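You operate a simulated robot arm through the tools that you are given. There is no shell and no other tool. Be economical: measure what you need, move in short steps, check, and stop when the job is done.

Carry out the task below with a simulated two-armed robot. There is one attempt and no reset: what you move stays moved.

TASK
Run the shower into the jug up to the 500 mark, then empty it in the eyewash bowl.
Fine: the jug stands on the trolley's shelf; the rod ends up; the jug goes back on the long shelf. Set down upright: clear jug.

Only the result counts: the job must be done as asked and must still hold three seconds after the hand-in. Knocking over, shifting, dropping, spilling or breaking anything else fails it.

THE ROBOT
Two 7-joint arms with two-finger parallel grippers on one trunk, on a base that drives. Base frame: it is fixed to the floor where the robot stands at the start and does not move with it; the origin is under the middle of the robot, x ahead of it, y to its left, z up. Readings come in mm, degrees, newtons and seconds.
The left shoulder is at the start at [50, 161, 1173], the right one opposite. With the tool pointing down near the work surface each hand reaches from about 240 to 680 mm from the robot's upright axis, wherever it stands, measured 20 degrees to its own side. Places, roughly: shelf of the funnel trolley [-1600, -400, 800]; steel paddle [-1000, -400, 700]; yellow eyewash bowl [-1100, -200, 800]; yellow pull rod [-1000, -200, 1300]. Payload 3.43 kg a hand.
The TCP of each hand is the grasp point between the finger pads, 30 mm short of the fingertips. In the tool frame z runs along the fingers and y along their closing line. Largest opening 94 mm; finger width 28, thickness 10; the body of the gripper, 50 by 96 mm, starts 55 mm behind the TCP.
Orientation is told as [roll, pitch, yaw] about the base's x, y, z axes, in that order, counted from this pose: with the fingers straight down and closing along the base's y, the tool's x points along the base's -x, its y along +y and its z along -z.

THE INTERFACE
- The arms move only by the tool servo_tool. It takes "left_deltas", "right_deltas" or both (then of equal length, played together; a hand with none holds still); each is a list of rows, each a list of 7 numbers: the shift along the base's x, y, z in mm, then the turn, a rotation vector about the base's x, y, z in degrees, then the gripper command, from -1 (shut) to 1 (fully open), values between in proportion. In form: [[dx, dy, dz, wx, wy, wz, fingers], ...]. A call has 1 to 20 rows; each row is the pose to reach, as a shift and turn from the pose commanded when the call began. A row lasts 0.2 s, in which the tool goes at most 50 mm and 8.6 degrees; a call with a longer step from one row to the next is refused whole, and so is a gripper value outside its range. Where a pose cannot be reached the arm comes as near as it can. A force on the tool above 40 N (or 10 N above the force at the start of the call, whichever is more), or a blocked arm, ends the call early, and 0.2 s more pass. The fingers move at their own pace (about 45 mm/s each) and stop on an object; they squeeze with about 43 N. The grip force told is the motor's: it shows also when the fingers shut on nothing. Time passes only in rows, and 0.2 s behind the last, so rows that repeat a pose let the fingers close. It gives the time, the measured TCP pose, the force on the tool (base axes), the opening and the grip force at its end, in the units of the frame above (readings bear some noise), with the torque about the TCP (base axes, N m) and any sound that the robot's microphone picked up.
- Cameras (640 x 400 px; columns grow to the right, rows downward): "scene" is now at [131.5, -11.5, 1318.4]; the picture's right is [-0.11, -0.99, 0.00], its down [-0.36, 0.04, -0.93] and it looks along [0.93, -0.10, -0.36] (base axes); focal length 214 px, centre (320, 200). "left" rides on the left gripper at [76, -14, -102] in its tool frame; the picture's right is [0.18, 0.98, 0.00], its down [-0.75, 0.14, -0.64] and it looks along [-0.63, 0.12, 0.77] (tool axes); focal length 243 px, centre (320, 200). "right" rides on the right gripper at [76, 14, -102] in its tool frame; the picture's right is [-0.18, 0.98, 0.00], its down [-0.75, -0.14, -0.64] and it looks along [-0.63, -0.12, 0.77] (tool axes); focal length 243 px, centre (320, 200). There is no depth. A picture from a camera that has moved, and an enlarged one, comes with that camera's place and axes in the base frame and with its lens.
- capture(camera): a new picture of that camera. It takes no simulated time.
- slide_trunk(by): slides the trunk up (or, below 0, down) by that many mm; the arms and the scene camera ride with it, the base frame stays. It gives what a move gives, with no picture.
- base_move(legs): drives the robot by 1 to 6 legs, each [ahead, left, turn to the left] in mm, mm and degrees, along the robot's own axes; the way and the turn of a leg run together, so that a leg with both is an arc; at most 1500 mm and 180 degrees a leg. The arms and the cameras ride along, it lands a little off, and it stops where it bumps. It gives what a move gives.
- turn_head(pan, tilt): turns the head with the scene camera to pan (to the left, within 80 degrees either way) and tilt (down, from -29 to 69), counted from straight ahead of the robot. It gives what a move gives.
- zoom(camera, box): a new picture of the part [left, top, right, bottom] of that camera's present view, enlarged. It takes no simulated time.
- hand_in(): hands the job in; it is judged then, once.

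Work in short steps. Places have to be worked out from the pictures, the camera data and where the tool is seen: move nearer, look again, correct. Check each grasp and each placing, and mend what went wrong. You have 120 turns and 88 pictures in all, those below and enlarged ones among them. Open the grippers and draw the arms clear of the work before you hand the job in, unless the task says otherwise; then end with one line.

The tools are called by a JSON object that holds its "name" and its "arguments". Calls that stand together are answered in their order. servo_tool: Moves the arms, as the interface text tells. Its arguments: {"type":"object","properties":{"left_deltas":{"type":"array","items":{"type":"array","items":{"type":"number"}}},"right_deltas":{"type":"array","items":{"type":"array","items":{"type":"number"}}}},"required":[]} The other tools are called the same way: slide_trunk (by) slides the trunk up or down; base_move (legs) drives the base; turn_head (pan, tilt) turns the head that bears the scene camera; capture (camera) takes a picture; zoom (camera, box) takes an enlarged picture of a part of a camera's view; hand_in () hands the job in.

At the start:

```text
time_s: 0.0
left_tool_pos: [382.3, 148.3, 1265.7]
left_ee_rot: [-0.1, 0.0, 0.0]
left_force: [0.2, -0.3, 0.7]
left_torque: [0.0, 0.01, 0.03]
left_grip_width: 93.8
left_gripper_force: 0.0
right_tool_pos: [321.9, -130.5, 1222.1]
right_ee_rot: [0.0, 0.0, 0.0]
right_force: [-0.2, -0.3, 0.0]
right_torque: [-0.01, -0.02, -0.01]
right_grip_width: 94.1
right_gripper_force: 0.0
trunk travel left (down, up): [-200.0, 67.0]
robot x, y, heading: [1.7, -1.6, -0.2]
head pan, tilt: [-6.4, 21.3]
```

scene: 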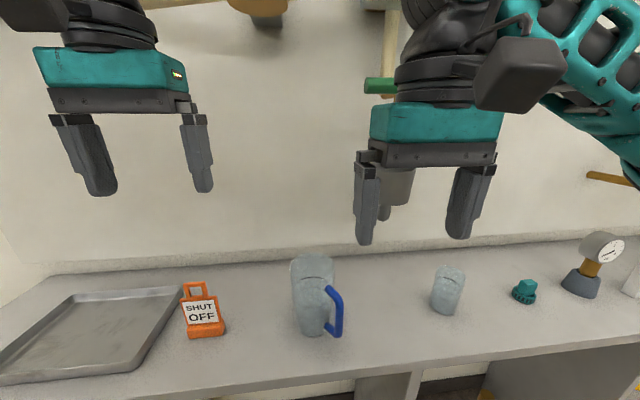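
right: 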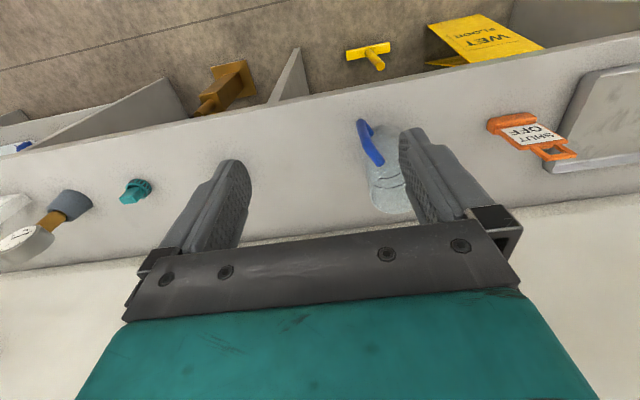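
left: 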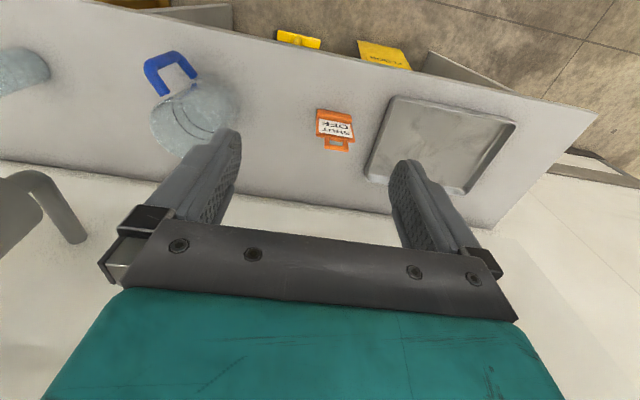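

I begin by looking at the shelf in front and at the rest of the workplace behind; first an enlarged look at the jug.

{"name": "zoom", "arguments": {"camera": "scene", "box": [240, 220, 480, 370]}}

{"name": "turn_head", "arguments": {"pan": 80, "tilt": 20}}

{"name": "capture", "arguments": {"camera": "scene"}}

```text
2.67 times, centred on (360, 295) of scene
camera zoom: at [131.5, -11.5, 1318.4], right [-0.11, -0.99, 0.0], down [-0.36, 0.04, -0.93], along [0.93, -0.1, -0.36], focal length 572 px, centre (213, -53)
```

zoom: 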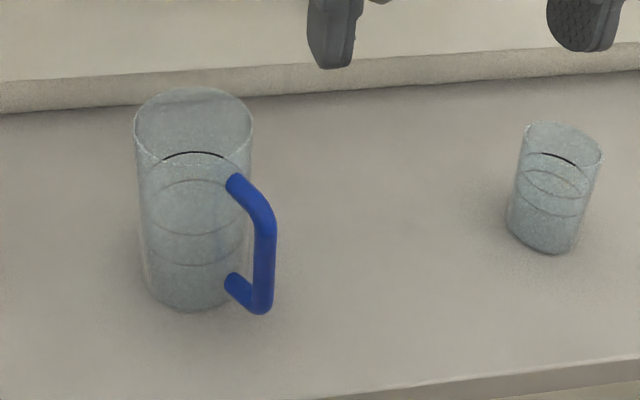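

```text
time_s: 1.6
left_tool_pos: [382.0, 147.6, 1265.4]
left_ee_rot: [-0.1, 0.0, 0.1]
left_force: [0.0, -0.1, -0.3]
left_torque: [0.02, -0.01, 0.01]
left_grip_width: 93.9
left_gripper_force: 0.0
right_tool_pos: [321.6, -130.0, 1222.7]
right_ee_rot: [0.1, 0.0, 0.1]
right_force: [-0.1, 0.6, 0.5]
right_torque: [0.01, -0.01, 0.02]
right_grip_width: 93.8
right_gripper_force: 0.2
trunk travel left (down, up): [-200.0, 67.0]
robot x, y, heading: [-0.1, 2.8, 0.3]
head pan, tilt: [80.0, 20.0]
```

```text
83 pictures are left
camera scene: at [55.4, 90.6, 1320.6], right [0.98, -0.17, 0.0], down [-0.06, -0.34, -0.94], along [0.16, 0.93, -0.34], focal length 214 px, centre (320, 200)
```

scene: 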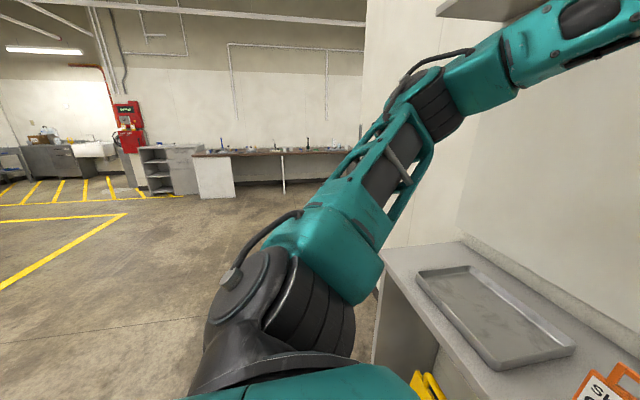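

Now the head to the other side to see what lies behind on the right.

{"name": "turn_head", "arguments": {"pan": -80, "tilt": 20}}

{"name": "capture", "arguments": {"camera": "scene"}}

{"name": "zoom", "arguments": {"camera": "right", "box": [320, 100, 440, 220]}}

```text
time_s: 4.1
left_tool_pos: [382.8, 149.1, 1265.1]
left_ee_rot: [-0.1, 0.2, 0.1]
left_force: [-0.8, 1.0, 0.0]
left_torque: [-0.01, -0.01, 0.03]
left_grip_width: 94.0
left_gripper_force: 0.0
right_tool_pos: [321.6, -130.3, 1223.6]
right_ee_rot: [0.0, -0.1, 0.0]
right_force: [-1.1, -0.4, 0.7]
right_torque: [-0.03, 0.0, -0.02]
right_grip_width: 93.7
right_gripper_force: 0.1
trunk travel left (down, up): [-200.0, 67.0]
robot x, y, heading: [-1.5, -2.8, 0.1]
head pan, tilt: [-80.0, 20.0]
```

```text
82 pictures are left
camera scene: at [55.4, -92.8, 1320.6], right [-0.98, -0.17, 0.0], down [-0.06, 0.34, -0.94], along [0.16, -0.93, -0.34], focal length 214 px, centre (320, 200)
```

scene: 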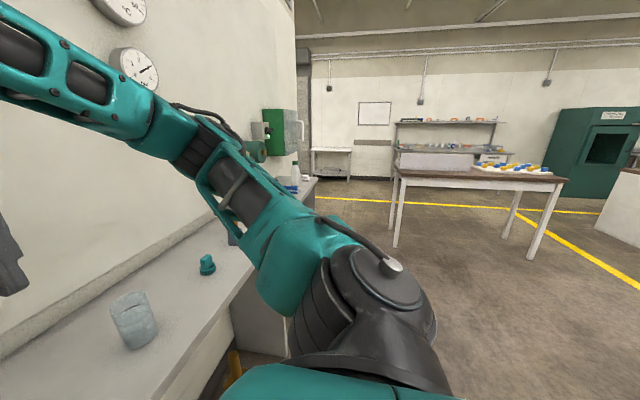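

```text
3.33 times, centred on (380, 160) of right
camera zoom: at [246.3, -114.7, 1325.0], right [0.18, 0.98, 0.0], down [0.75, -0.14, 0.64], along [0.63, -0.12, -0.77], focal length 809 px, centre (120, 333)
```

zoom: 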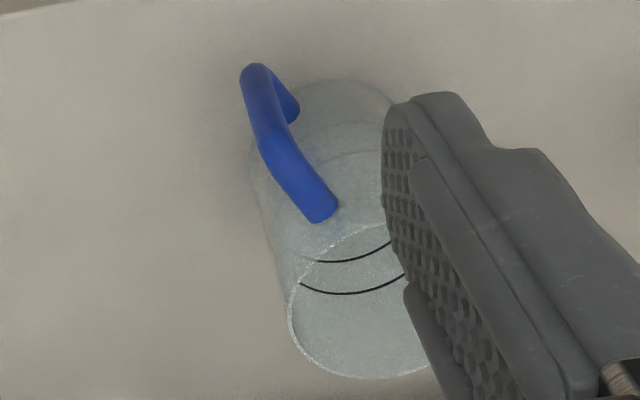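

The marks need a closer view later. I back off a little and turn round to see the shower, bowl and trolley.

{"name": "base_move", "arguments": {"legs": [[-200, 0, 0], [0, 0, -175]]}}

{"name": "turn_head", "arguments": {"pan": 0, "tilt": 15}}

{"name": "capture", "arguments": {"camera": "scene"}}

```text
time_s: 12.8
left_tool_pos: [-565.9, -187.9, 1265.2]
left_ee_rot: [0.0, 0.0, -173.6]
left_force: [1.1, -0.8, 0.3]
left_torque: [0.01, 0.02, 0.02]
left_grip_width: 93.9
left_gripper_force: 0.0
right_tool_pos: [-535.4, 95.6, 1221.6]
right_ee_rot: [-0.1, 0.0, -173.7]
right_force: [-0.8, -0.1, -1.5]
right_torque: [-0.01, 0.01, -0.04]
right_grip_width: 93.9
right_gripper_force: 0.1
trunk travel left (down, up): [-200.0, 67.0]
robot x, y, heading: [-200.1, 3.4, -173.7]
head pan, tilt: [-80.0, 20.0]
```

```text
time_s: 14.3
left_tool_pos: [-564.8, -187.8, 1265.4]
left_ee_rot: [0.0, 0.0, -173.6]
left_force: [-0.7, -0.2, -0.2]
left_torque: [0.0, -0.03, 0.03]
left_grip_width: 94.1
left_gripper_force: 0.0
right_tool_pos: [-536.1, 94.2, 1223.4]
right_ee_rot: [0.0, -0.1, -173.7]
right_force: [0.3, -0.8, -0.3]
right_torque: [-0.01, 0.01, 0.04]
right_grip_width: 93.9
right_gripper_force: 0.0
trunk travel left (down, up): [-200.0, 67.0]
robot x, y, heading: [-204.6, 0.2, -173.5]
head pan, tilt: [0.0, 15.0]
```

```text
80 pictures are left
camera scene: at [-335.0, -15.0, 1328.8], right [-0.11, 0.99, 0.0], down [0.26, 0.03, -0.97], along [-0.96, -0.11, -0.26], focal length 214 px, centre (320, 200)
```

scene: 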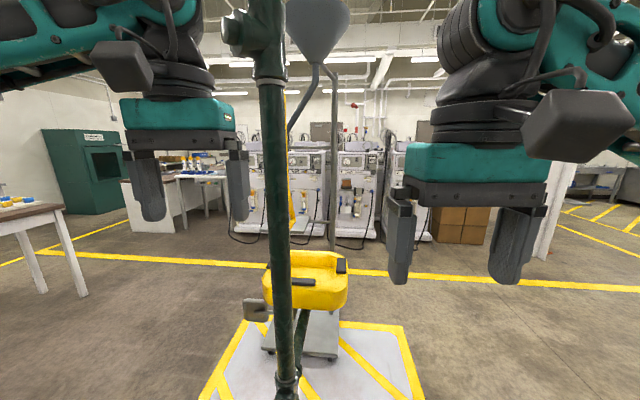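

The station is in front: green standpipe, yellow bowl, funnel of the trolley. I look up for the shower head and rod.

{"name": "turn_head", "arguments": {"pan": 0, "tilt": -25}}

{"name": "capture", "arguments": {"camera": "scene"}}

{"name": "turn_head", "arguments": {"pan": 0, "tilt": 40}}

{"name": "capture", "arguments": {"camera": "scene"}}

```text
time_s: 15.4
left_tool_pos: [-566.0, -188.7, 1266.3]
left_ee_rot: [0.1, 0.0, -173.5]
left_force: [0.3, 0.6, -0.7]
left_torque: [0.02, 0.0, 0.0]
left_grip_width: 94.2
left_gripper_force: 0.1
right_tool_pos: [-535.8, 95.1, 1223.6]
right_ee_rot: [0.0, 0.0, -173.6]
right_force: [-0.2, 0.9, -0.3]
right_torque: [0.02, -0.01, 0.01]
right_grip_width: 94.2
right_gripper_force: 0.0
trunk travel left (down, up): [-200.0, 67.0]
robot x, y, heading: [-203.5, -5.1, -173.6]
head pan, tilt: [0.0, -25.0]
```

```text
79 pictures are left
camera scene: at [-312.8, -12.6, 1388.6], right [-0.11, 0.99, 0.0], down [-0.42, -0.05, -0.91], along [-0.9, -0.1, 0.42], focal length 214 px, centre (320, 200)
```

scene: 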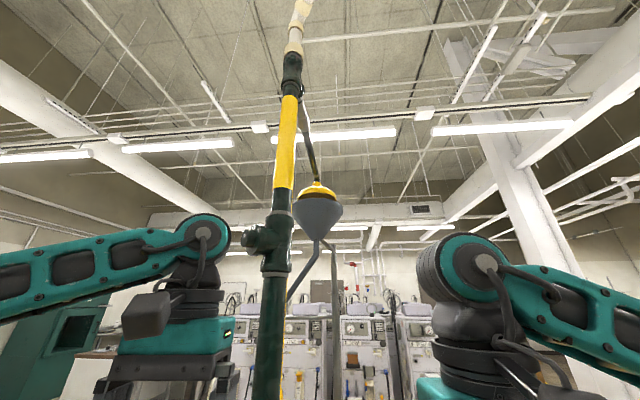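

```text
time_s: 16.7
left_tool_pos: [-565.1, -188.1, 1265.3]
left_ee_rot: [0.0, 0.0, -173.7]
left_force: [-0.4, 0.4, -0.6]
left_torque: [0.04, 0.0, -0.01]
left_grip_width: 94.0
left_gripper_force: 0.1
right_tool_pos: [-534.7, 94.7, 1224.0]
right_ee_rot: [0.0, 0.0, -173.8]
right_force: [-0.2, 0.3, -0.1]
right_torque: [-0.02, 0.03, -0.03]
right_grip_width: 94.1
right_gripper_force: 0.0
trunk travel left (down, up): [-200.0, 67.0]
robot x, y, heading: [-200.1, 2.1, -173.8]
head pan, tilt: [0.0, 40.0]
```

```text
78 pictures are left
camera scene: at [-326.7, -14.1, 1289.3], right [-0.11, 0.99, 0.0], down [0.64, 0.07, -0.77], along [-0.76, -0.08, -0.64], focal length 214 px, centre (320, 200)
```

scene: 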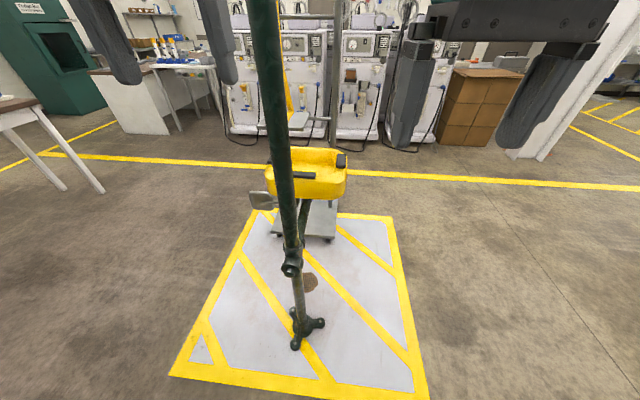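

The pipe foot is near (-770,-170); the trolley's funnel hangs under the shower head. I drive round to the +y side to view the station sideways.

{"name": "base_move", "arguments": {"legs": [[0, -850, 0], [1000, 0, 0], [0, 0, 84]]}}

{"name": "turn_head", "arguments": {"pan": 0, "tilt": 15}}

{"name": "capture", "arguments": {"camera": "scene"}}

```text
time_s: 32.9
left_tool_pos: [-1165.3, 308.7, 1265.2]
left_ee_rot: [-0.1, 0.0, -88.9]
left_force: [0.4, 0.2, -0.9]
left_torque: [0.03, -0.01, 0.0]
left_grip_width: 93.9
left_gripper_force: 0.1
right_tool_pos: [-1445.1, 365.6, 1224.2]
right_ee_rot: [0.1, 0.0, -89.0]
right_force: [0.1, -0.3, 0.4]
right_torque: [-0.02, 0.01, 0.0]
right_grip_width: 94.1
right_gripper_force: 0.0
trunk travel left (down, up): [-200.0, 67.0]
robot x, y, heading: [-1319.4, 691.4, -88.8]
head pan, tilt: [0.0, 40.0]
```

```text
time_s: 33.8
left_tool_pos: [-1166.4, 310.0, 1265.7]
left_ee_rot: [0.0, 0.0, -88.9]
left_force: [-0.4, -0.1, 0.6]
left_torque: [0.03, 0.02, -0.01]
left_grip_width: 94.4
left_gripper_force: 0.0
right_tool_pos: [-1445.5, 366.8, 1222.7]
right_ee_rot: [0.0, 0.0, -88.9]
right_force: [0.5, 0.3, 0.4]
right_torque: [0.02, 0.01, -0.02]
right_grip_width: 94.1
right_gripper_force: 0.0
trunk travel left (down, up): [-200.0, 67.0]
robot x, y, heading: [-1318.3, 689.3, -88.9]
head pan, tilt: [0.0, 15.0]
```

```text
77 pictures are left
camera scene: at [-1319.3, 554.6, 1328.7], right [-1.0, -0.02, 0.0], down [0.0, 0.26, -0.97], along [0.02, -0.97, -0.26], focal length 214 px, centre (320, 200)
```

scene: 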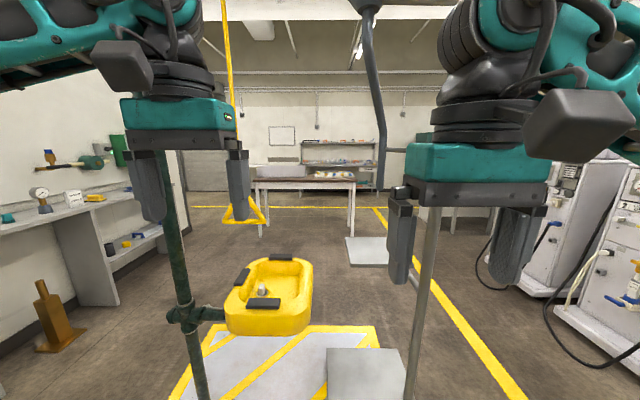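

The view is good: triangle handle on the yellow rod, bowl, hose end above the trolley's shelf. I enlarge the shelf and hose, and the handle.

{"name": "zoom", "arguments": {"camera": "scene", "box": [320, 130, 480, 280]}}

{"name": "zoom", "arguments": {"camera": "scene", "box": [160, 180, 340, 340]}}

{"name": "turn_head", "arguments": {"pan": 0, "tilt": -20}}

{"name": "capture", "arguments": {"camera": "scene"}}

```text
2.67 times, centred on (400, 205) of scene
camera zoom: at [-1319.3, 554.6, 1328.7], right [-1.0, -0.02, 0.0], down [0.0, 0.26, -0.97], along [0.02, -0.97, -0.26], focal length 572 px, centre (107, 187)
```

zoom: 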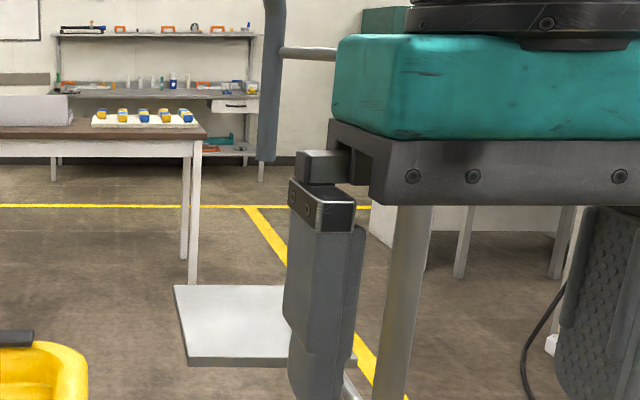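

```text
2.50 times, centred on (250, 260) of scene
camera zoom: at [-1319.3, 554.6, 1328.7], right [-1.0, -0.02, 0.0], down [0.0, 0.26, -0.97], along [0.02, -0.97, -0.26], focal length 536 px, centre (495, 50)
```

zoom: 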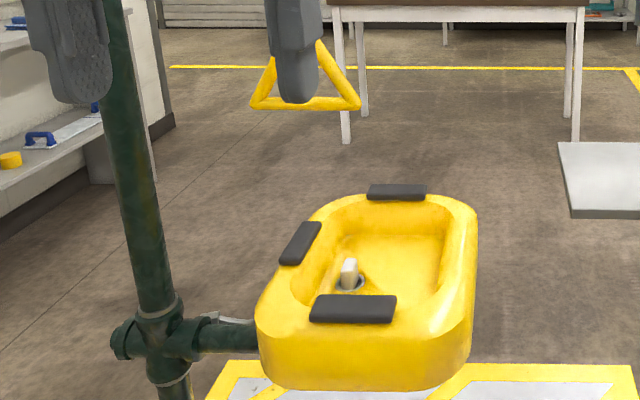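

```text
time_s: 34.8
left_tool_pos: [-1165.5, 308.6, 1265.8]
left_ee_rot: [0.0, -0.1, -88.9]
left_force: [-0.3, 0.2, -0.7]
left_torque: [0.01, 0.02, -0.02]
left_grip_width: 93.9
left_gripper_force: 0.0
right_tool_pos: [-1444.6, 365.5, 1222.8]
right_ee_rot: [0.0, 0.1, -89.0]
right_force: [-0.1, 0.3, -0.1]
right_torque: [-0.02, 0.05, 0.0]
right_grip_width: 94.0
right_gripper_force: 0.0
trunk travel left (down, up): [-200.0, 67.0]
robot x, y, heading: [-1321.7, 692.5, -88.9]
head pan, tilt: [0.0, -20.0]
```

```text
74 pictures are left
camera scene: at [-1319.6, 571.9, 1382.1], right [-1.0, -0.02, 0.0], down [0.01, -0.34, -0.94], along [0.02, -0.94, 0.34], focal length 214 px, centre (320, 200)
```

scene: 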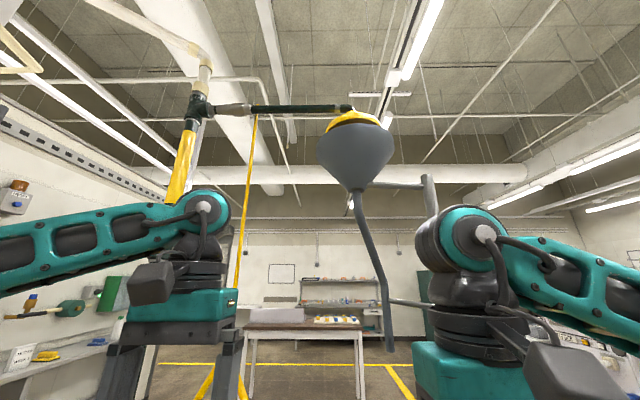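

Hose outlet lies about (-1580,-440,1115), shelf spans about x -1720..-1436, y -585..-310; the handle's bar about (-1015,-200,1040). Now I drive back to the long shelf to fetch the jug.

{"name": "base_move", "arguments": {"legs": [[0, 0, 89], [1220, 0, 0], [0, -690, 0]]}}

{"name": "turn_head", "arguments": {"pan": 0, "tilt": 30}}

{"name": "capture", "arguments": {"camera": "scene"}}

```text
time_s: 51.0
left_tool_pos: [316.9, 240.4, 1264.5]
left_ee_rot: [0.0, -0.1, 3.0]
left_force: [0.7, 0.2, -0.1]
left_torque: [0.03, 0.03, 0.02]
left_grip_width: 94.4
left_gripper_force: 0.1
right_tool_pos: [270.9, -40.0, 1222.4]
right_ee_rot: [0.0, 0.0, 2.8]
right_force: [0.0, -0.7, 1.1]
right_torque: [0.0, -0.03, 0.0]
right_grip_width: 94.1
right_gripper_force: 0.1
trunk travel left (down, up): [-200.0, 67.0]
robot x, y, heading: [-58.3, 72.5, 2.8]
head pan, tilt: [0.0, -20.0]
```

```text
time_s: 52.1
left_tool_pos: [318.8, 240.8, 1264.9]
left_ee_rot: [0.1, -0.2, 2.9]
left_force: [-0.6, -0.3, -0.2]
left_torque: [-0.02, 0.0, 0.01]
left_grip_width: 94.1
left_gripper_force: 0.0
right_tool_pos: [270.6, -41.2, 1222.5]
right_ee_rot: [0.0, 0.0, 2.9]
right_force: [0.2, 0.2, 0.2]
right_torque: [0.03, -0.01, -0.02]
right_grip_width: 93.9
right_gripper_force: 0.2
trunk travel left (down, up): [-200.0, 67.0]
robot x, y, heading: [-57.5, 77.2, 2.8]
head pan, tilt: [0.0, 30.0]
```

```text
73 pictures are left
camera scene: at [72.8, 78.6, 1304.6], right [0.05, -1.0, 0.0], down [-0.5, -0.02, -0.87], along [0.87, 0.04, -0.5], focal length 214 px, centre (320, 200)
```

scene: 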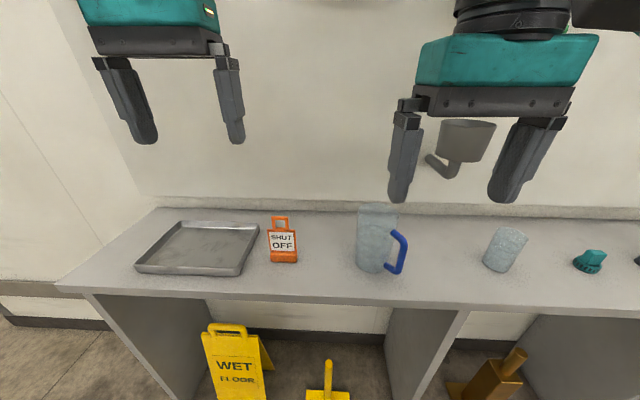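

Zoom on the jug from here.

{"name": "zoom", "arguments": {"camera": "scene", "box": [335, 190, 425, 290]}}

{"name": "zoom", "arguments": {"camera": "right", "box": [240, 60, 400, 200]}}

```text
4.00 times, centred on (380, 240) of scene
camera zoom: at [72.8, 78.6, 1304.6], right [0.05, -1.0, 0.0], down [-0.5, -0.02, -0.87], along [0.87, 0.04, -0.5], focal length 858 px, centre (80, 40)
```

zoom: 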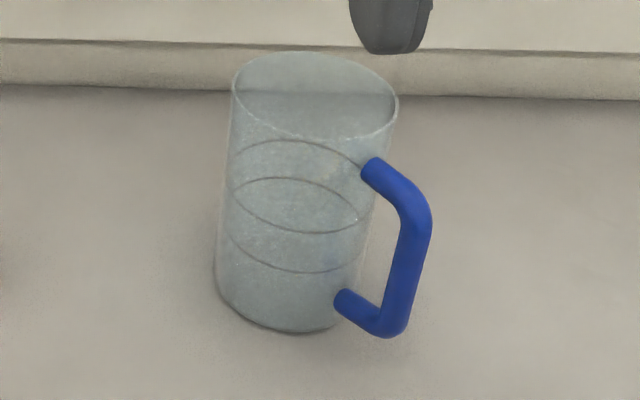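

```text
2.86 times, centred on (320, 130) of right
camera zoom: at [195.0, -29.3, 1325.0], right [0.14, 0.99, 0.0], down [0.76, -0.1, 0.64], along [0.64, -0.09, -0.77], focal length 693 px, centre (320, 400)
```

zoom: 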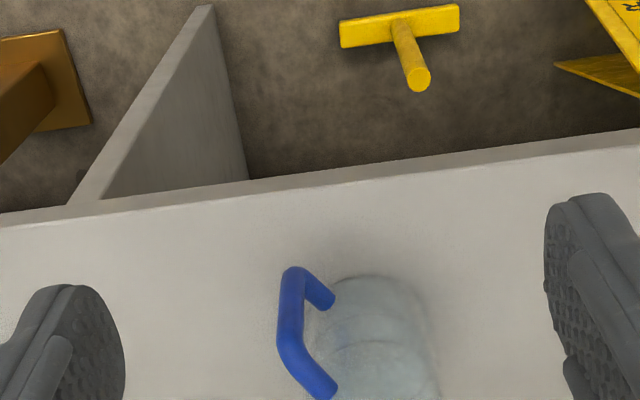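

Bar of the handle is near (412,-76), z 938–1009, jug axis near (496,-36), about 96 mm wide, shelf z≈880. I turn the right hand level (fingers ahead), keeping it high and back.

{"name": "servo_tool", "arguments": {"right_deltas": [[0, -8, -10, 0.4, -8.2, 0, 1], [0, -16, -20, 0.8, -16.4, 0, 1], [0, -24, -30, 1.2, -24.6, 0, 1], [0, -32, -40, 1.6, -32.8, 0, 1], [0, -40, -50, 2.1, -41, 0, 1], [0, -48, -60, 2.5, -49, 0, 1], [0, -56, -70, 2.9, -57, 0, 1], [0, -64, -80, 3.3, -65, 0, 1], [0, -72, -90, 3.7, -73, 0, 1], [0, -80, -100, 4.1, -81, 0, 1], [0, -80, -110, 4.6, -89, 0, 1], [0, -80, -110, 4.6, -89, 0, 1]]}}

{"name": "capture", "arguments": {"camera": "right"}}

```text
time_s: 54.7
left_tool_pos: [316.8, 241.2, 1266.2]
left_ee_rot: [-0.1, 0.0, 2.9]
left_force: [0.5, -0.2, 1.0]
left_torque: [0.03, 0.0, -0.01]
left_grip_width: 94.0
left_gripper_force: 0.0
right_tool_pos: [371.8, -32.1, 1094.1]
right_ee_rot: [66.8, -87.7, -65.6]
right_force: [-1.4, -0.8, -5.9]
right_torque: [-0.03, -0.45, 0.04]
right_grip_width: 94.1
right_gripper_force: 0.1
right hand out of reach, approached as far as the arm can: row 5, 6, 7, 8, 9, 10, 11, 12
trunk travel left (down, up): [-200.0, 67.0]
robot x, y, heading: [-55.3, 69.5, 2.7]
head pan, tilt: [0.0, 30.0]
```

```text
70 pictures are left
camera right: at [269.0, -17.2, 1019.6], right [-0.02, 0.98, 0.22], down [-0.63, -0.18, 0.76], along [0.78, -0.12, 0.61], focal length 243 px, centre (320, 200)
```

right: 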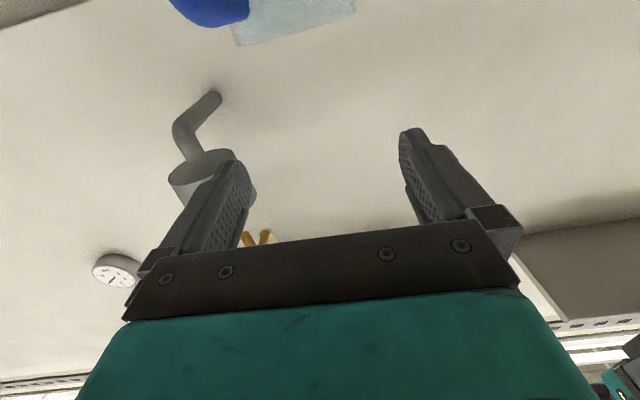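

The arm is cramped here. I back the base 200 mm and look at the pose again.

{"name": "base_move", "arguments": {"legs": [[-200, 0, 0]]}}

{"name": "servo_tool", "arguments": {"right_deltas": [[0, 0, 10, 0, 0, 0, 1], [0, 0, 20, 0, 0, 0, 1]]}}

```text
time_s: 56.3
left_tool_pos: [120.1, 230.2, 1266.5]
left_ee_rot: [-0.1, -0.1, 3.0]
left_force: [-0.5, 0.2, 0.1]
left_torque: [0.0, -0.05, 0.03]
left_grip_width: 94.3
left_gripper_force: 0.1
right_tool_pos: [171.4, -37.0, 1089.2]
right_ee_rot: [9.6, -89.1, -6.7]
right_force: [-0.1, -0.3, 0.4]
right_torque: [-0.01, 0.04, -0.01]
right_grip_width: 93.8
right_gripper_force: 0.0
trunk travel left (down, up): [-200.0, 67.0]
robot x, y, heading: [-253.9, 63.1, 3.0]
head pan, tilt: [0.0, 30.0]
```

```text
time_s: 56.9
left_tool_pos: [121.6, 231.3, 1266.9]
left_ee_rot: [0.0, 0.0, 3.0]
left_force: [0.3, -0.1, -0.2]
left_torque: [0.0, 0.01, 0.03]
left_grip_width: 94.0
left_gripper_force: 0.2
right_tool_pos: [177.7, -33.6, 1107.1]
right_ee_rot: [10.0, -88.9, -7.3]
right_force: [0.9, 0.8, -0.2]
right_torque: [0.02, 0.01, -0.03]
right_grip_width: 94.0
right_gripper_force: 0.2
right hand out of reach, approached as far as the arm can: row 1, 2
trunk travel left (down, up): [-200.0, 67.0]
robot x, y, heading: [-251.6, 59.6, 2.9]
head pan, tilt: [0.0, 30.0]
```

Horizontal pose is fine with more extension. I advance to a pre-grasp point 110 mm short of the handle, turning 22° left.

{"name": "servo_tool", "arguments": {"right_deltas": [[20, -15, -15, 0, 0, 4, 1], [40, -30, -35, 0, 0, 8, 1], [60, -45, -55, 0, 0, 12, 1], [80, -60, -75, 0, 0, 16, 1], [100, -75, -95, 0, 0, 20, 1], [120, -91, -115, 0, 0, 22, 1], [120, -91, -117, 0, 0, 22, 1]]}}

{"name": "capture", "arguments": {"camera": "scene"}}

{"name": "capture", "arguments": {"camera": "right"}}

```text
time_s: 58.5
left_tool_pos: [120.5, 232.2, 1264.6]
left_ee_rot: [0.0, -0.1, 3.0]
left_force: [0.3, 0.2, 0.0]
left_torque: [-0.01, 0.02, 0.0]
left_grip_width: 94.0
left_gripper_force: 0.0
right_tool_pos: [157.1, 77.6, 1103.5]
right_ee_rot: [10.1, -88.8, 14.5]
right_force: [0.3, -0.4, 0.0]
right_torque: [0.01, -0.01, -0.01]
right_grip_width: 93.8
right_gripper_force: 0.0
right hand out of reach, approached as far as the arm can: row 1, 2, 3, 4, 5, 6, 7
trunk travel left (down, up): [-200.0, 67.0]
robot x, y, heading: [-251.5, 66.9, 2.8]
head pan, tilt: [0.0, 30.0]
```

```text
69 pictures are left
camera scene: at [-124.1, 68.9, 1304.5], right [0.05, -1.0, 0.0], down [-0.5, -0.03, -0.87], along [0.86, 0.04, -0.5], focal length 214 px, centre (320, 200)
```

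scene: 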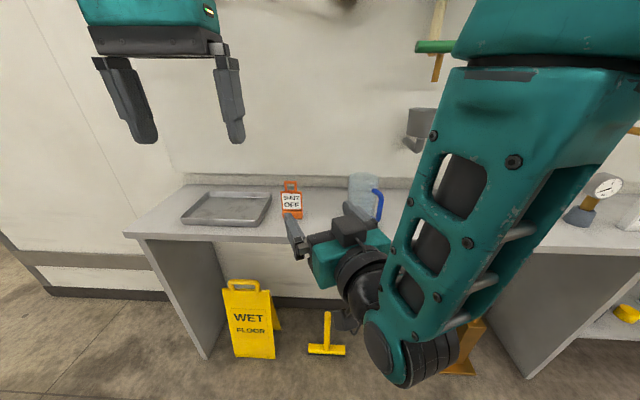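

```text
68 pictures are left
camera right: at [58.2, 48.7, 1029.8], right [-0.41, 0.89, 0.19], down [-0.51, -0.39, 0.76], along [0.76, 0.21, 0.62], focal length 243 px, centre (320, 200)
```

right: 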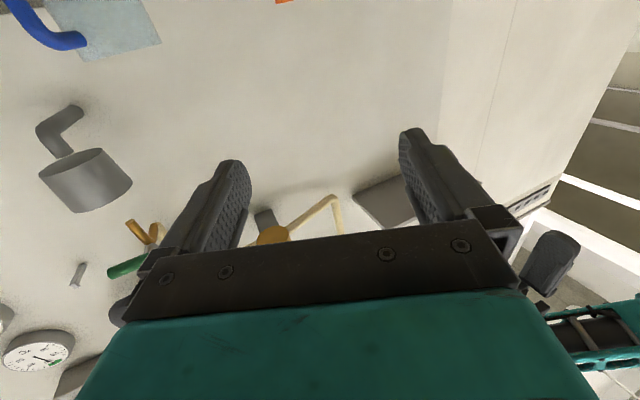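

The deltas count from the unreached command, so the target was too near the body (about (194,-222,1015)). I command forward to about (300,-125,990).

{"name": "servo_tool", "arguments": {"right_deltas": [[25, 25, -6, 0, 0, 0, 1], [50, 50, -12, 0, 0, 0, 1], [75, 75, -18, 0, 0, 0, 1], [90, 90, -20, 0, 0, 0, 1], [106, 97, -25, 0, 0, 0, 1], [106, 97, -25, 0, 0, 0, 1], [106, 97, -25, 0, 0, 0, 1]]}}

```text
time_s: 60.1
left_tool_pos: [120.5, 231.2, 1265.7]
left_ee_rot: [0.0, 0.0, 3.0]
left_force: [0.2, 0.0, -0.2]
left_torque: [0.0, 0.03, 0.0]
left_grip_width: 94.0
left_gripper_force: 0.0
right_tool_pos: [269.7, 187.8, 1081.0]
right_ee_rot: [7.9, -88.8, 16.6]
right_force: [0.9, 0.0, -0.3]
right_torque: [-0.02, -0.01, -0.02]
right_grip_width: 94.3
right_gripper_force: 0.0
trunk travel left (down, up): [-200.0, 67.0]
robot x, y, heading: [-254.8, 63.4, 3.0]
head pan, tilt: [0.0, 30.0]
```

Now the pose is truly reached at (270,188,1081). I move it to (300,-125,995).

{"name": "servo_tool", "arguments": {"right_deltas": [[4, -40, 0, 0, 0, 0, 1], [8, -80, 0, 0, 0, 0, 1], [12, -120, -10, 0, 0, 0, 1], [16, -160, -30, 0, 0, 0, 1], [20, -200, -50, 0, 0, 0, 1], [24, -240, -65, 0, 0, 0, 1], [27, -280, -75, 0, 0, 0, 1], [30, -313, -86, 0, 0, 0, 1], [30, -313, -86, 0, 0, 0, 1]]}}

{"name": "capture", "arguments": {"camera": "scene"}}

{"name": "capture", "arguments": {"camera": "right"}}

```text
time_s: 62.1
left_tool_pos: [120.4, 231.3, 1265.1]
left_ee_rot: [0.1, 0.0, 3.1]
left_force: [0.7, 0.6, -0.1]
left_torque: [0.01, -0.01, -0.01]
left_grip_width: 93.7
left_gripper_force: 0.0
right_tool_pos: [188.0, 104.6, 1094.9]
right_ee_rot: [7.6, -88.8, 16.5]
right_force: [0.1, -0.2, 0.1]
right_torque: [0.03, 0.03, 0.0]
right_grip_width: 94.0
right_gripper_force: 0.0
right hand out of reach, approached as far as the arm can: row 1, 2, 3, 4, 5, 6, 7, 8, 9
trunk travel left (down, up): [-200.0, 67.0]
robot x, y, heading: [-253.7, 59.0, 3.2]
head pan, tilt: [0.0, 30.0]
```

```text
67 pictures are left
camera scene: at [-124.2, 69.1, 1304.6], right [0.05, -1.0, 0.0], down [-0.5, -0.03, -0.87], along [0.86, 0.04, -0.5], focal length 214 px, centre (320, 200)
```

scene: 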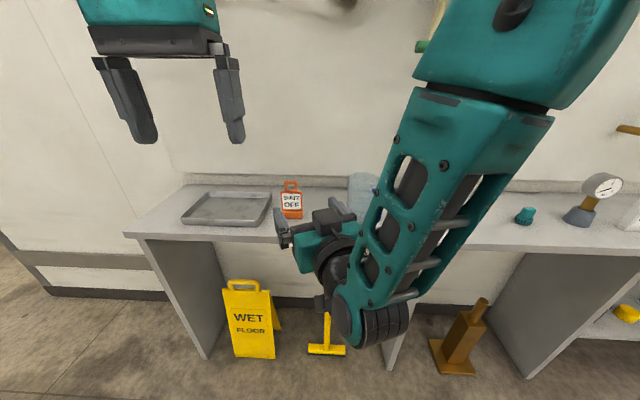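

```text
66 pictures are left
camera right: at [88.0, 76.3, 1020.2], right [-0.4, 0.9, 0.19], down [-0.51, -0.39, 0.77], along [0.76, 0.21, 0.61], focal length 243 px, centre (320, 200)
```

right: 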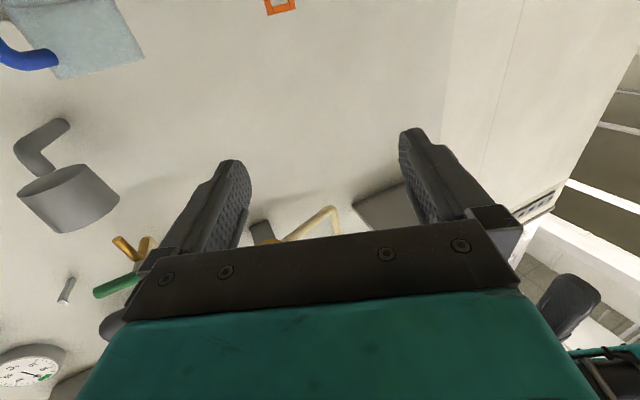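

The elbow is too folded; greater distance is needed. I back the base another 120 mm and then extend forward before moving across.

{"name": "base_move", "arguments": {"legs": [[-120, 0, 0]]}}

{"name": "servo_tool", "arguments": {"right_deltas": [[40, 0, 0, 0, 0, 0, 1], [80, 0, 0, 0, 0, 0, 1], [120, -20, 0, 0, 0, 0, 1], [160, -50, -10, 0, 0, 0, 1], [190, -85, -20, 0, 0, 0, 1], [205, -120, -30, 0, 0, 0, 1], [215, -155, -50, 0, 0, 0, 1], [225, -190, -70, 0, 0, 0, 1], [232, -223, -100, 0, 0, 0, 1], [232, -223, -100, 0, 0, 0, 1]]}}

{"name": "capture", "arguments": {"camera": "scene"}}

```text
time_s: 63.4
left_tool_pos: [-3.5, 224.5, 1265.2]
left_ee_rot: [-0.1, 0.0, 3.0]
left_force: [-0.5, -0.4, 0.1]
left_torque: [-0.02, 0.0, 0.02]
left_grip_width: 93.7
left_gripper_force: 0.1
right_tool_pos: [64.1, 98.5, 1095.0]
right_ee_rot: [7.0, -88.9, 17.1]
right_force: [0.2, 0.0, 0.1]
right_torque: [0.0, -0.02, -0.05]
right_grip_width: 93.9
right_gripper_force: 0.0
trunk travel left (down, up): [-200.0, 67.0]
robot x, y, heading: [-376.0, 59.9, 2.9]
head pan, tilt: [0.0, 30.0]
```

```text
refused: row 4 steps farther than a row can; nothing moved
```

```text
65 pictures are left
camera scene: at [-248.9, 62.6, 1304.7], right [0.05, -1.0, 0.0], down [-0.5, -0.02, -0.87], along [0.87, 0.04, -0.5], focal length 214 px, centre (320, 200)
```

scene: 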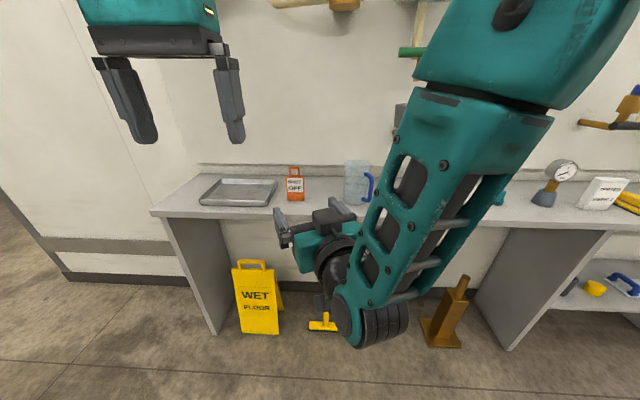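

One row stepped too far; I repeat with smaller steps.

{"name": "servo_tool", "arguments": {"right_deltas": [[40, 0, 0, 0, 0, 0, 1], [80, 0, 0, 0, 0, 0, 1], [120, -15, 0, 0, 0, 0, 1], [150, -45, -10, 0, 0, 0, 1], [180, -80, -20, 0, 0, 0, 1], [200, -115, -35, 0, 0, 0, 1], [215, -150, -50, 0, 0, 0, 1], [225, -187, -70, 0, 0, 0, 1], [232, -223, -95, 0, 0, 0, 1], [232, -223, -100, 0, 0, 0, 1]]}}

{"name": "capture", "arguments": {"camera": "scene"}}

```text
time_s: 65.6
left_tool_pos: [-3.4, 224.0, 1265.0]
left_ee_rot: [-0.1, 0.0, 3.0]
left_force: [-0.2, -0.1, 0.7]
left_torque: [0.0, 0.0, -0.04]
left_grip_width: 94.1
left_gripper_force: 0.1
right_tool_pos: [247.9, 73.7, 1118.5]
right_ee_rot: [-4.4, -82.2, 18.9]
right_force: [-0.2, 0.6, -0.9]
right_torque: [0.05, 0.05, -0.01]
right_grip_width: 94.0
right_gripper_force: 0.1
right hand out of reach, approached as far as the arm can: row 1, 2, 3, 4, 5, 6, 7, 8, 9, 10
trunk travel left (down, up): [-200.0, 67.0]
robot x, y, heading: [-377.3, 56.3, 2.8]
head pan, tilt: [0.0, 30.0]
```

```text
64 pictures are left
camera scene: at [-248.1, 62.8, 1304.6], right [0.05, -1.0, 0.0], down [-0.5, -0.02, -0.87], along [0.86, 0.04, -0.5], focal length 214 px, centre (320, 200)
```

scene: 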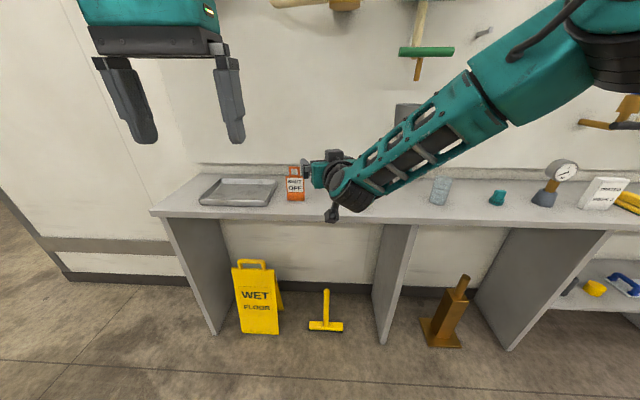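

The wrist limits level pointing while the forearm slopes down. A hand pitched about 35° below level is easier (and keeps the camera off the shelf); I retreat upward to that pose first.

{"name": "servo_tool", "arguments": {"right_deltas": [[0, -10, 0, -1.6, 5, 2, 1], [0, -30, 10, -3.2, 10, 4, 1], [0, -60, 20, -4.8, 15, 6, 1], [0, -90, 20, -6.4, 20, 8, 1], [0, -120, 20, -8, 26, 10, 1], [0, -150, 20, -8, 26, 10, 1], [0, -185, 20, -8, 26, 10, 1], [0, -185, 20, -8, 26, 10, 1]]}}

{"name": "capture", "arguments": {"camera": "scene"}}

```text
time_s: 67.4
left_tool_pos: [-3.0, 224.2, 1265.7]
left_ee_rot: [0.0, 0.1, 3.0]
left_force: [0.7, 0.2, 0.0]
left_torque: [-0.05, -0.02, 0.0]
left_grip_width: 94.1
left_gripper_force: 0.0
right_tool_pos: [245.3, -125.8, 1132.7]
right_ee_rot: [1.1, -55.2, 23.8]
right_force: [0.9, 0.7, -0.1]
right_torque: [0.0, 0.03, 0.01]
right_grip_width: 94.0
right_gripper_force: 0.1
trunk travel left (down, up): [-200.0, 67.0]
robot x, y, heading: [-375.7, 55.1, 2.8]
head pan, tilt: [0.0, 30.0]
```

```text
63 pictures are left
camera scene: at [-248.0, 63.2, 1304.6], right [0.05, -1.0, 0.0], down [-0.5, -0.03, -0.87], along [0.86, 0.04, -0.5], focal length 214 px, centre (320, 200)
```

scene: 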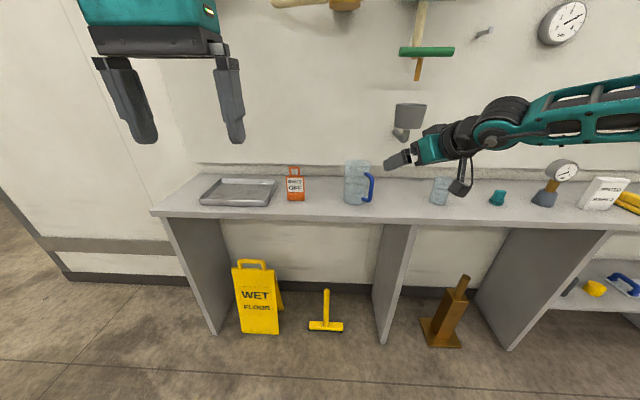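

Pose reached exactly: (245,-126,1133), 35° below level, yaw 24. I take a look from the right camera and an enlarged scene view to triangulate the handle anew.

{"name": "capture", "arguments": {"camera": "right"}}

{"name": "zoom", "arguments": {"camera": "scene", "box": [330, 140, 410, 220]}}

```text
62 pictures are left
camera right: at [124.8, -165.6, 1128.4], right [-0.32, 0.94, 0.16], down [-0.02, -0.18, 0.98], along [0.95, 0.31, 0.08], focal length 243 px, centre (320, 200)
```

right: 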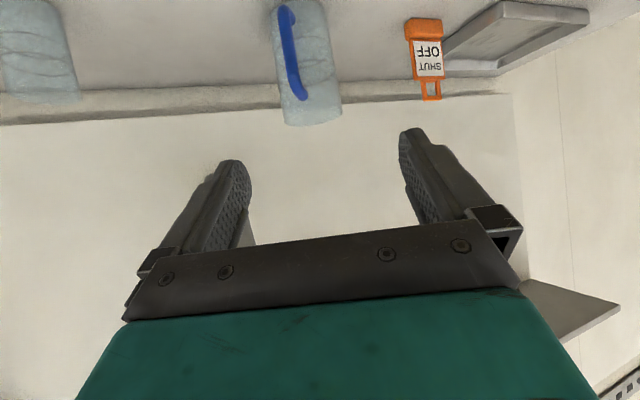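

```text
5.00 times, centred on (370, 180) of scene
camera zoom: at [-248.0, 63.2, 1304.6], right [0.05, -1.0, 0.0], down [-0.5, -0.03, -0.87], along [0.86, 0.04, -0.5], focal length 1072 px, centre (70, 300)
```

zoom: 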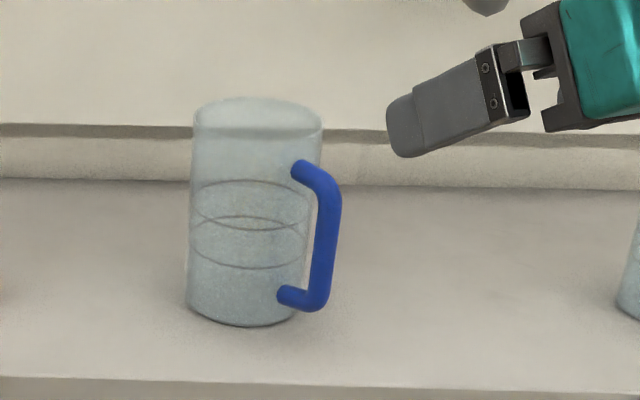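

Triangulated: bar at (404,-81) z 934–1012, jug axis (488,-37), rim z≈1030. The base must be nearer for reach: I drive 120 mm ahead, then go to the pre-grasp point.

{"name": "base_move", "arguments": {"legs": [[120, 0, 0]]}}

```text
time_s: 68.6
left_tool_pos: [119.2, 231.6, 1264.9]
left_ee_rot: [-0.2, 0.1, 3.1]
left_force: [0.2, 0.2, -0.1]
left_torque: [0.0, 0.03, -0.04]
left_grip_width: 94.0
left_gripper_force: 0.1
right_tool_pos: [368.6, -118.8, 1131.3]
right_ee_rot: [1.2, -55.2, 23.8]
right_force: [0.0, 0.3, 0.2]
right_torque: [0.01, -0.03, 0.05]
right_grip_width: 94.2
right_gripper_force: 0.1
trunk travel left (down, up): [-200.0, 67.0]
robot x, y, heading: [-259.0, 65.7, 3.0]
head pan, tilt: [0.0, 30.0]
```

Now to the pre-grasp point (324,-123,1040) with 3° more yaw.

{"name": "servo_tool", "arguments": {"right_deltas": [[-20, -2, -15, 0, 0, 1.5, 1], [-40, -4, -35, 0, 0, 3, 1], [-45, -4, -60, 0, 0, 3, 1], [-45, -4, -91, 0, 0, 3, 1], [-45, -4, -91, 0, 0, 3, 1]]}}

{"name": "capture", "arguments": {"camera": "right"}}

{"name": "capture", "arguments": {"camera": "scene"}}

```text
time_s: 69.8
left_tool_pos: [118.8, 230.3, 1265.7]
left_ee_rot: [-0.1, 0.0, 3.1]
left_force: [0.7, -0.1, -0.6]
left_torque: [0.03, -0.03, -0.03]
left_grip_width: 94.0
left_gripper_force: 0.1
right_tool_pos: [325.1, -122.0, 1041.0]
right_ee_rot: [1.1, -55.3, 27.0]
right_force: [0.6, 0.3, 0.3]
right_torque: [-0.01, -0.01, -0.01]
right_grip_width: 94.0
right_gripper_force: 0.1
trunk travel left (down, up): [-200.0, 67.0]
robot x, y, heading: [-257.1, 61.9, 2.9]
head pan, tilt: [0.0, 30.0]
```

```text
60 pictures are left
camera right: at [206.3, -168.4, 1036.9], right [-0.37, 0.92, 0.16], down [-0.02, -0.18, 0.98], along [0.93, 0.36, 0.08], focal length 243 px, centre (320, 200)
```

right: 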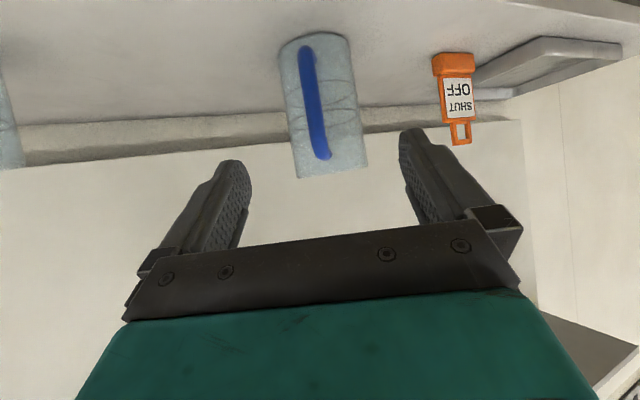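

```text
59 pictures are left
camera scene: at [-126.5, 69.3, 1304.6], right [0.05, -1.0, 0.0], down [-0.5, -0.03, -0.87], along [0.86, 0.05, -0.5], focal length 214 px, centre (320, 200)
```

scene: 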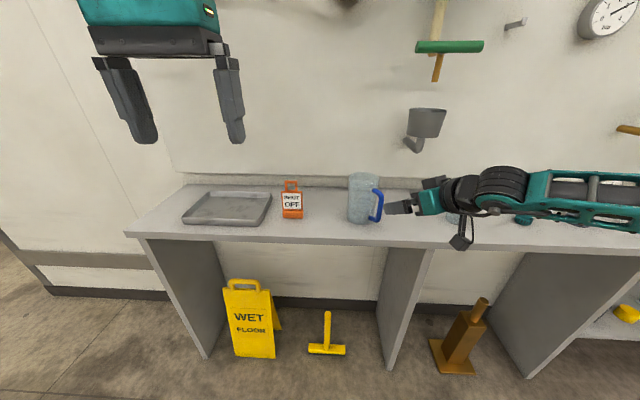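

The bar lines up with the fingers within about 4 mm. I advance along the fingers to the bar, open.

{"name": "servo_tool", "arguments": {"right_deltas": [[20, 8, -16, 0, 0, 0, 1], [40, 17, -32, 0, 0, 0, 1], [55, 24, -44, 0, 0, 0, 1], [70, 31, -56, 0, 0, 0, 1], [80, 37, -65, 0, 0, 0, 1], [80, 37, -65, 0, 0, 0, 1]]}}

{"name": "capture", "arguments": {"camera": "right"}}

{"name": "zoom", "arguments": {"camera": "scene", "box": [330, 150, 450, 240]}}

```text
time_s: 71.2
left_tool_pos: [117.7, 230.6, 1264.8]
left_ee_rot: [-0.1, 0.0, 3.2]
left_force: [0.8, -0.3, 0.5]
left_torque: [-0.03, 0.01, 0.02]
left_grip_width: 94.0
left_gripper_force: 0.0
right_tool_pos: [403.6, -85.3, 977.8]
right_ee_rot: [1.1, -55.3, 27.0]
right_force: [0.8, 0.1, -0.2]
right_torque: [-0.02, -0.01, 0.0]
right_grip_width: 94.0
right_gripper_force: 0.1
trunk travel left (down, up): [-200.0, 67.0]
robot x, y, heading: [-256.6, 62.9, 3.1]
head pan, tilt: [0.0, 30.0]
```

```text
58 pictures are left
camera right: at [285.5, -131.9, 973.5], right [-0.37, 0.92, 0.16], down [-0.01, -0.18, 0.98], along [0.93, 0.36, 0.08], focal length 243 px, centre (320, 200)
```

right: 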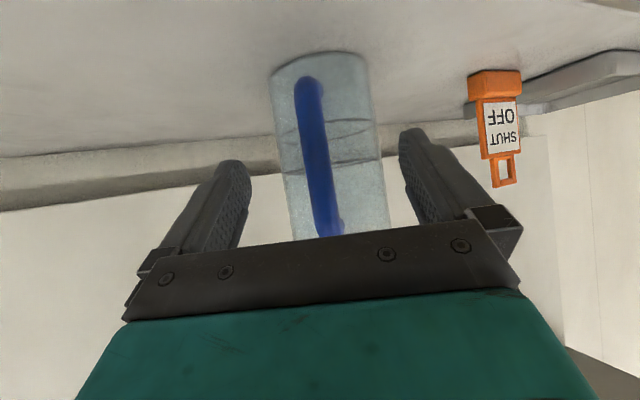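

```text
4.44 times, centred on (390, 195) of scene
camera zoom: at [-126.5, 69.1, 1304.6], right [0.05, -1.0, 0.0], down [-0.5, -0.03, -0.87], along [0.86, 0.05, -0.5], focal length 953 px, centre (9, 222)
```

zoom: 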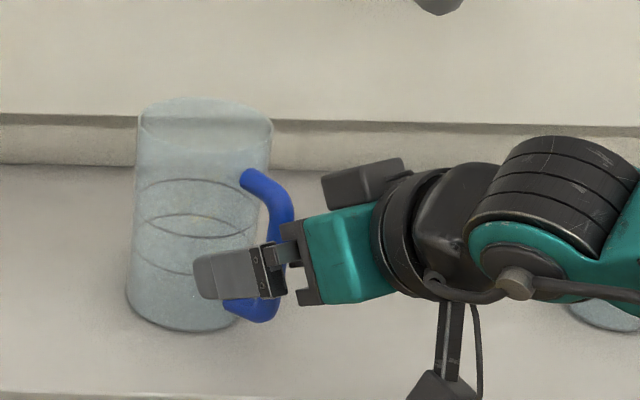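

The bar stands between the pads at about TCP depth. I close the right gripper.

{"name": "servo_tool", "arguments": {"right_deltas": [[0, 0, 0, 0, 0, 0, 0], [0, 0, 0, 0, 0, 0, -0.5], [0, 0, 0, 0, 0, 0, -1], [0, 0, 0, 0, 0, 0, -1], [0, 0, 0, 0, 0, 0, -1], [0, 0, 0, 0, 0, 0, -1]]}}

{"name": "capture", "arguments": {"camera": "right"}}

```text
time_s: 72.6
left_tool_pos: [117.6, 231.1, 1265.5]
left_ee_rot: [-0.1, 0.0, 3.1]
left_force: [0.9, 0.4, -0.6]
left_torque: [0.02, 0.04, 0.01]
left_grip_width: 93.9
left_gripper_force: 0.0
right_tool_pos: [404.7, -85.7, 977.5]
right_ee_rot: [1.1, -55.1, 26.9]
right_force: [0.5, -0.8, 0.3]
right_torque: [-0.06, -0.11, -0.02]
right_grip_width: 15.0
right_gripper_force: 38.7
trunk travel left (down, up): [-200.0, 67.0]
robot x, y, heading: [-258.1, 65.3, 3.3]
head pan, tilt: [0.0, 30.0]
```

```text
56 pictures are left
camera right: at [285.4, -132.1, 973.7], right [-0.37, 0.92, 0.16], down [-0.02, -0.18, 0.98], along [0.93, 0.36, 0.08], focal length 243 px, centre (320, 200)
```

right: 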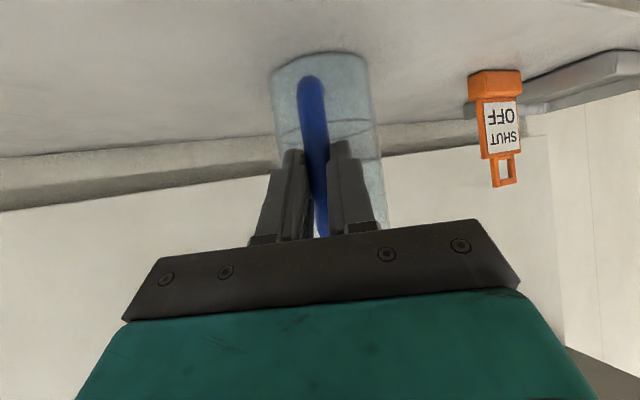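

Gripped on the 15 mm bar. I lift 80 mm and look whether the jug hangs true.

{"name": "servo_tool", "arguments": {"right_deltas": [[0, 0, 10, 0, 0, 0, -1], [0, 0, 30, 0, 0, 0, -1], [0, 0, 55, 0, 0, 0, -1], [0, 0, 80, 0, 0, 0, -1], [0, 0, 80, 0, 0, 0, -1]]}}

{"name": "zoom", "arguments": {"camera": "scene", "box": [310, 110, 470, 230]}}

```text
time_s: 73.8
left_tool_pos: [118.2, 232.4, 1265.2]
left_ee_rot: [0.1, 0.0, 3.1]
left_force: [-0.2, 0.6, -0.5]
left_torque: [0.01, -0.03, -0.02]
left_grip_width: 94.1
left_gripper_force: 0.0
right_tool_pos: [402.3, -83.9, 1057.0]
right_ee_rot: [1.2, -55.2, 26.9]
right_force: [-0.3, 0.8, -1.1]
right_torque: [-0.05, 0.08, -0.01]
right_grip_width: 14.8
right_gripper_force: 43.4
trunk travel left (down, up): [-200.0, 67.0]
robot x, y, heading: [-254.0, 63.5, 3.1]
head pan, tilt: [0.0, 30.0]
```

```text
3.33 times, centred on (390, 170) of scene
camera zoom: at [-126.2, 69.1, 1304.5], right [0.05, -1.0, 0.0], down [-0.5, -0.03, -0.87], along [0.86, 0.05, -0.5], focal length 715 px, centre (87, 300)
```

zoom: 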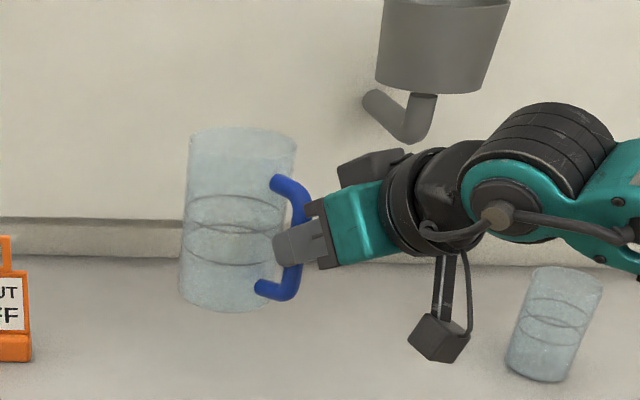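

The jug hangs upright and light. I back away, carry it round with a wide berth to the +y side, and stop facing -y at a distance.

{"name": "base_move", "arguments": {"legs": [[-250, 0, 0], [0, 930, 0], [-800, 0, 0], [0, 0, -92]]}}

{"name": "turn_head", "arguments": {"pan": 0, "tilt": 20}}

{"name": "capture", "arguments": {"camera": "scene"}}

```text
time_s: 75.7
left_tool_pos: [-115.6, 223.9, 1266.0]
left_ee_rot: [-0.1, -0.1, 3.6]
left_force: [0.1, -0.1, -0.5]
left_torque: [0.0, 0.03, 0.0]
left_grip_width: 94.0
left_gripper_force: 0.0
right_tool_pos: [172.7, -89.4, 1056.1]
right_ee_rot: [1.3, -55.1, 27.4]
right_force: [0.3, -0.1, -0.5]
right_torque: [-0.07, 0.11, 0.03]
right_grip_width: 14.7
right_gripper_force: 42.7
trunk travel left (down, up): [-200.0, 67.0]
robot x, y, heading: [-491.6, 53.5, 3.5]
head pan, tilt: [0.0, 30.0]
stopped in leg 1: the robot was blocked; the commanded pose is now the measured one
```

```text
time_s: 76.4
left_tool_pos: [-116.9, 223.7, 1265.4]
left_ee_rot: [-0.1, -0.2, 3.5]
left_force: [0.7, -0.2, -0.2]
left_torque: [0.0, -0.03, 0.01]
left_grip_width: 94.0
left_gripper_force: 0.0
right_tool_pos: [170.9, -88.4, 1057.7]
right_ee_rot: [1.2, -55.3, 27.5]
right_force: [-0.9, -0.1, -0.9]
right_torque: [-0.06, 0.08, 0.01]
right_grip_width: 15.0
right_gripper_force: 43.2
trunk travel left (down, up): [-200.0, 67.0]
robot x, y, heading: [-490.5, 53.3, 3.6]
head pan, tilt: [0.0, 20.0]
```

```text
54 pictures are left
camera scene: at [-356.8, 59.3, 1320.5], right [0.06, -1.0, 0.0], down [-0.34, -0.02, -0.94], along [0.94, 0.06, -0.34], focal length 214 px, centre (320, 200)
```

scene: 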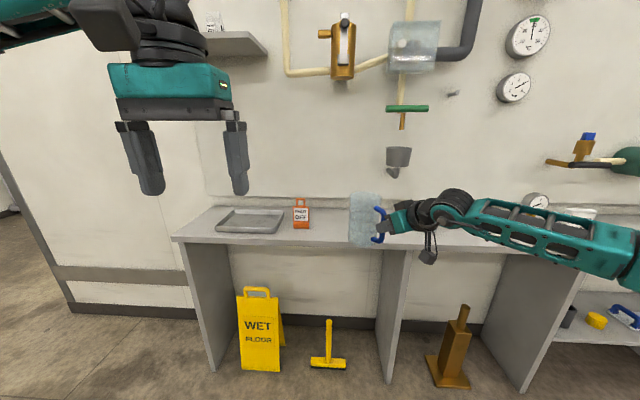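

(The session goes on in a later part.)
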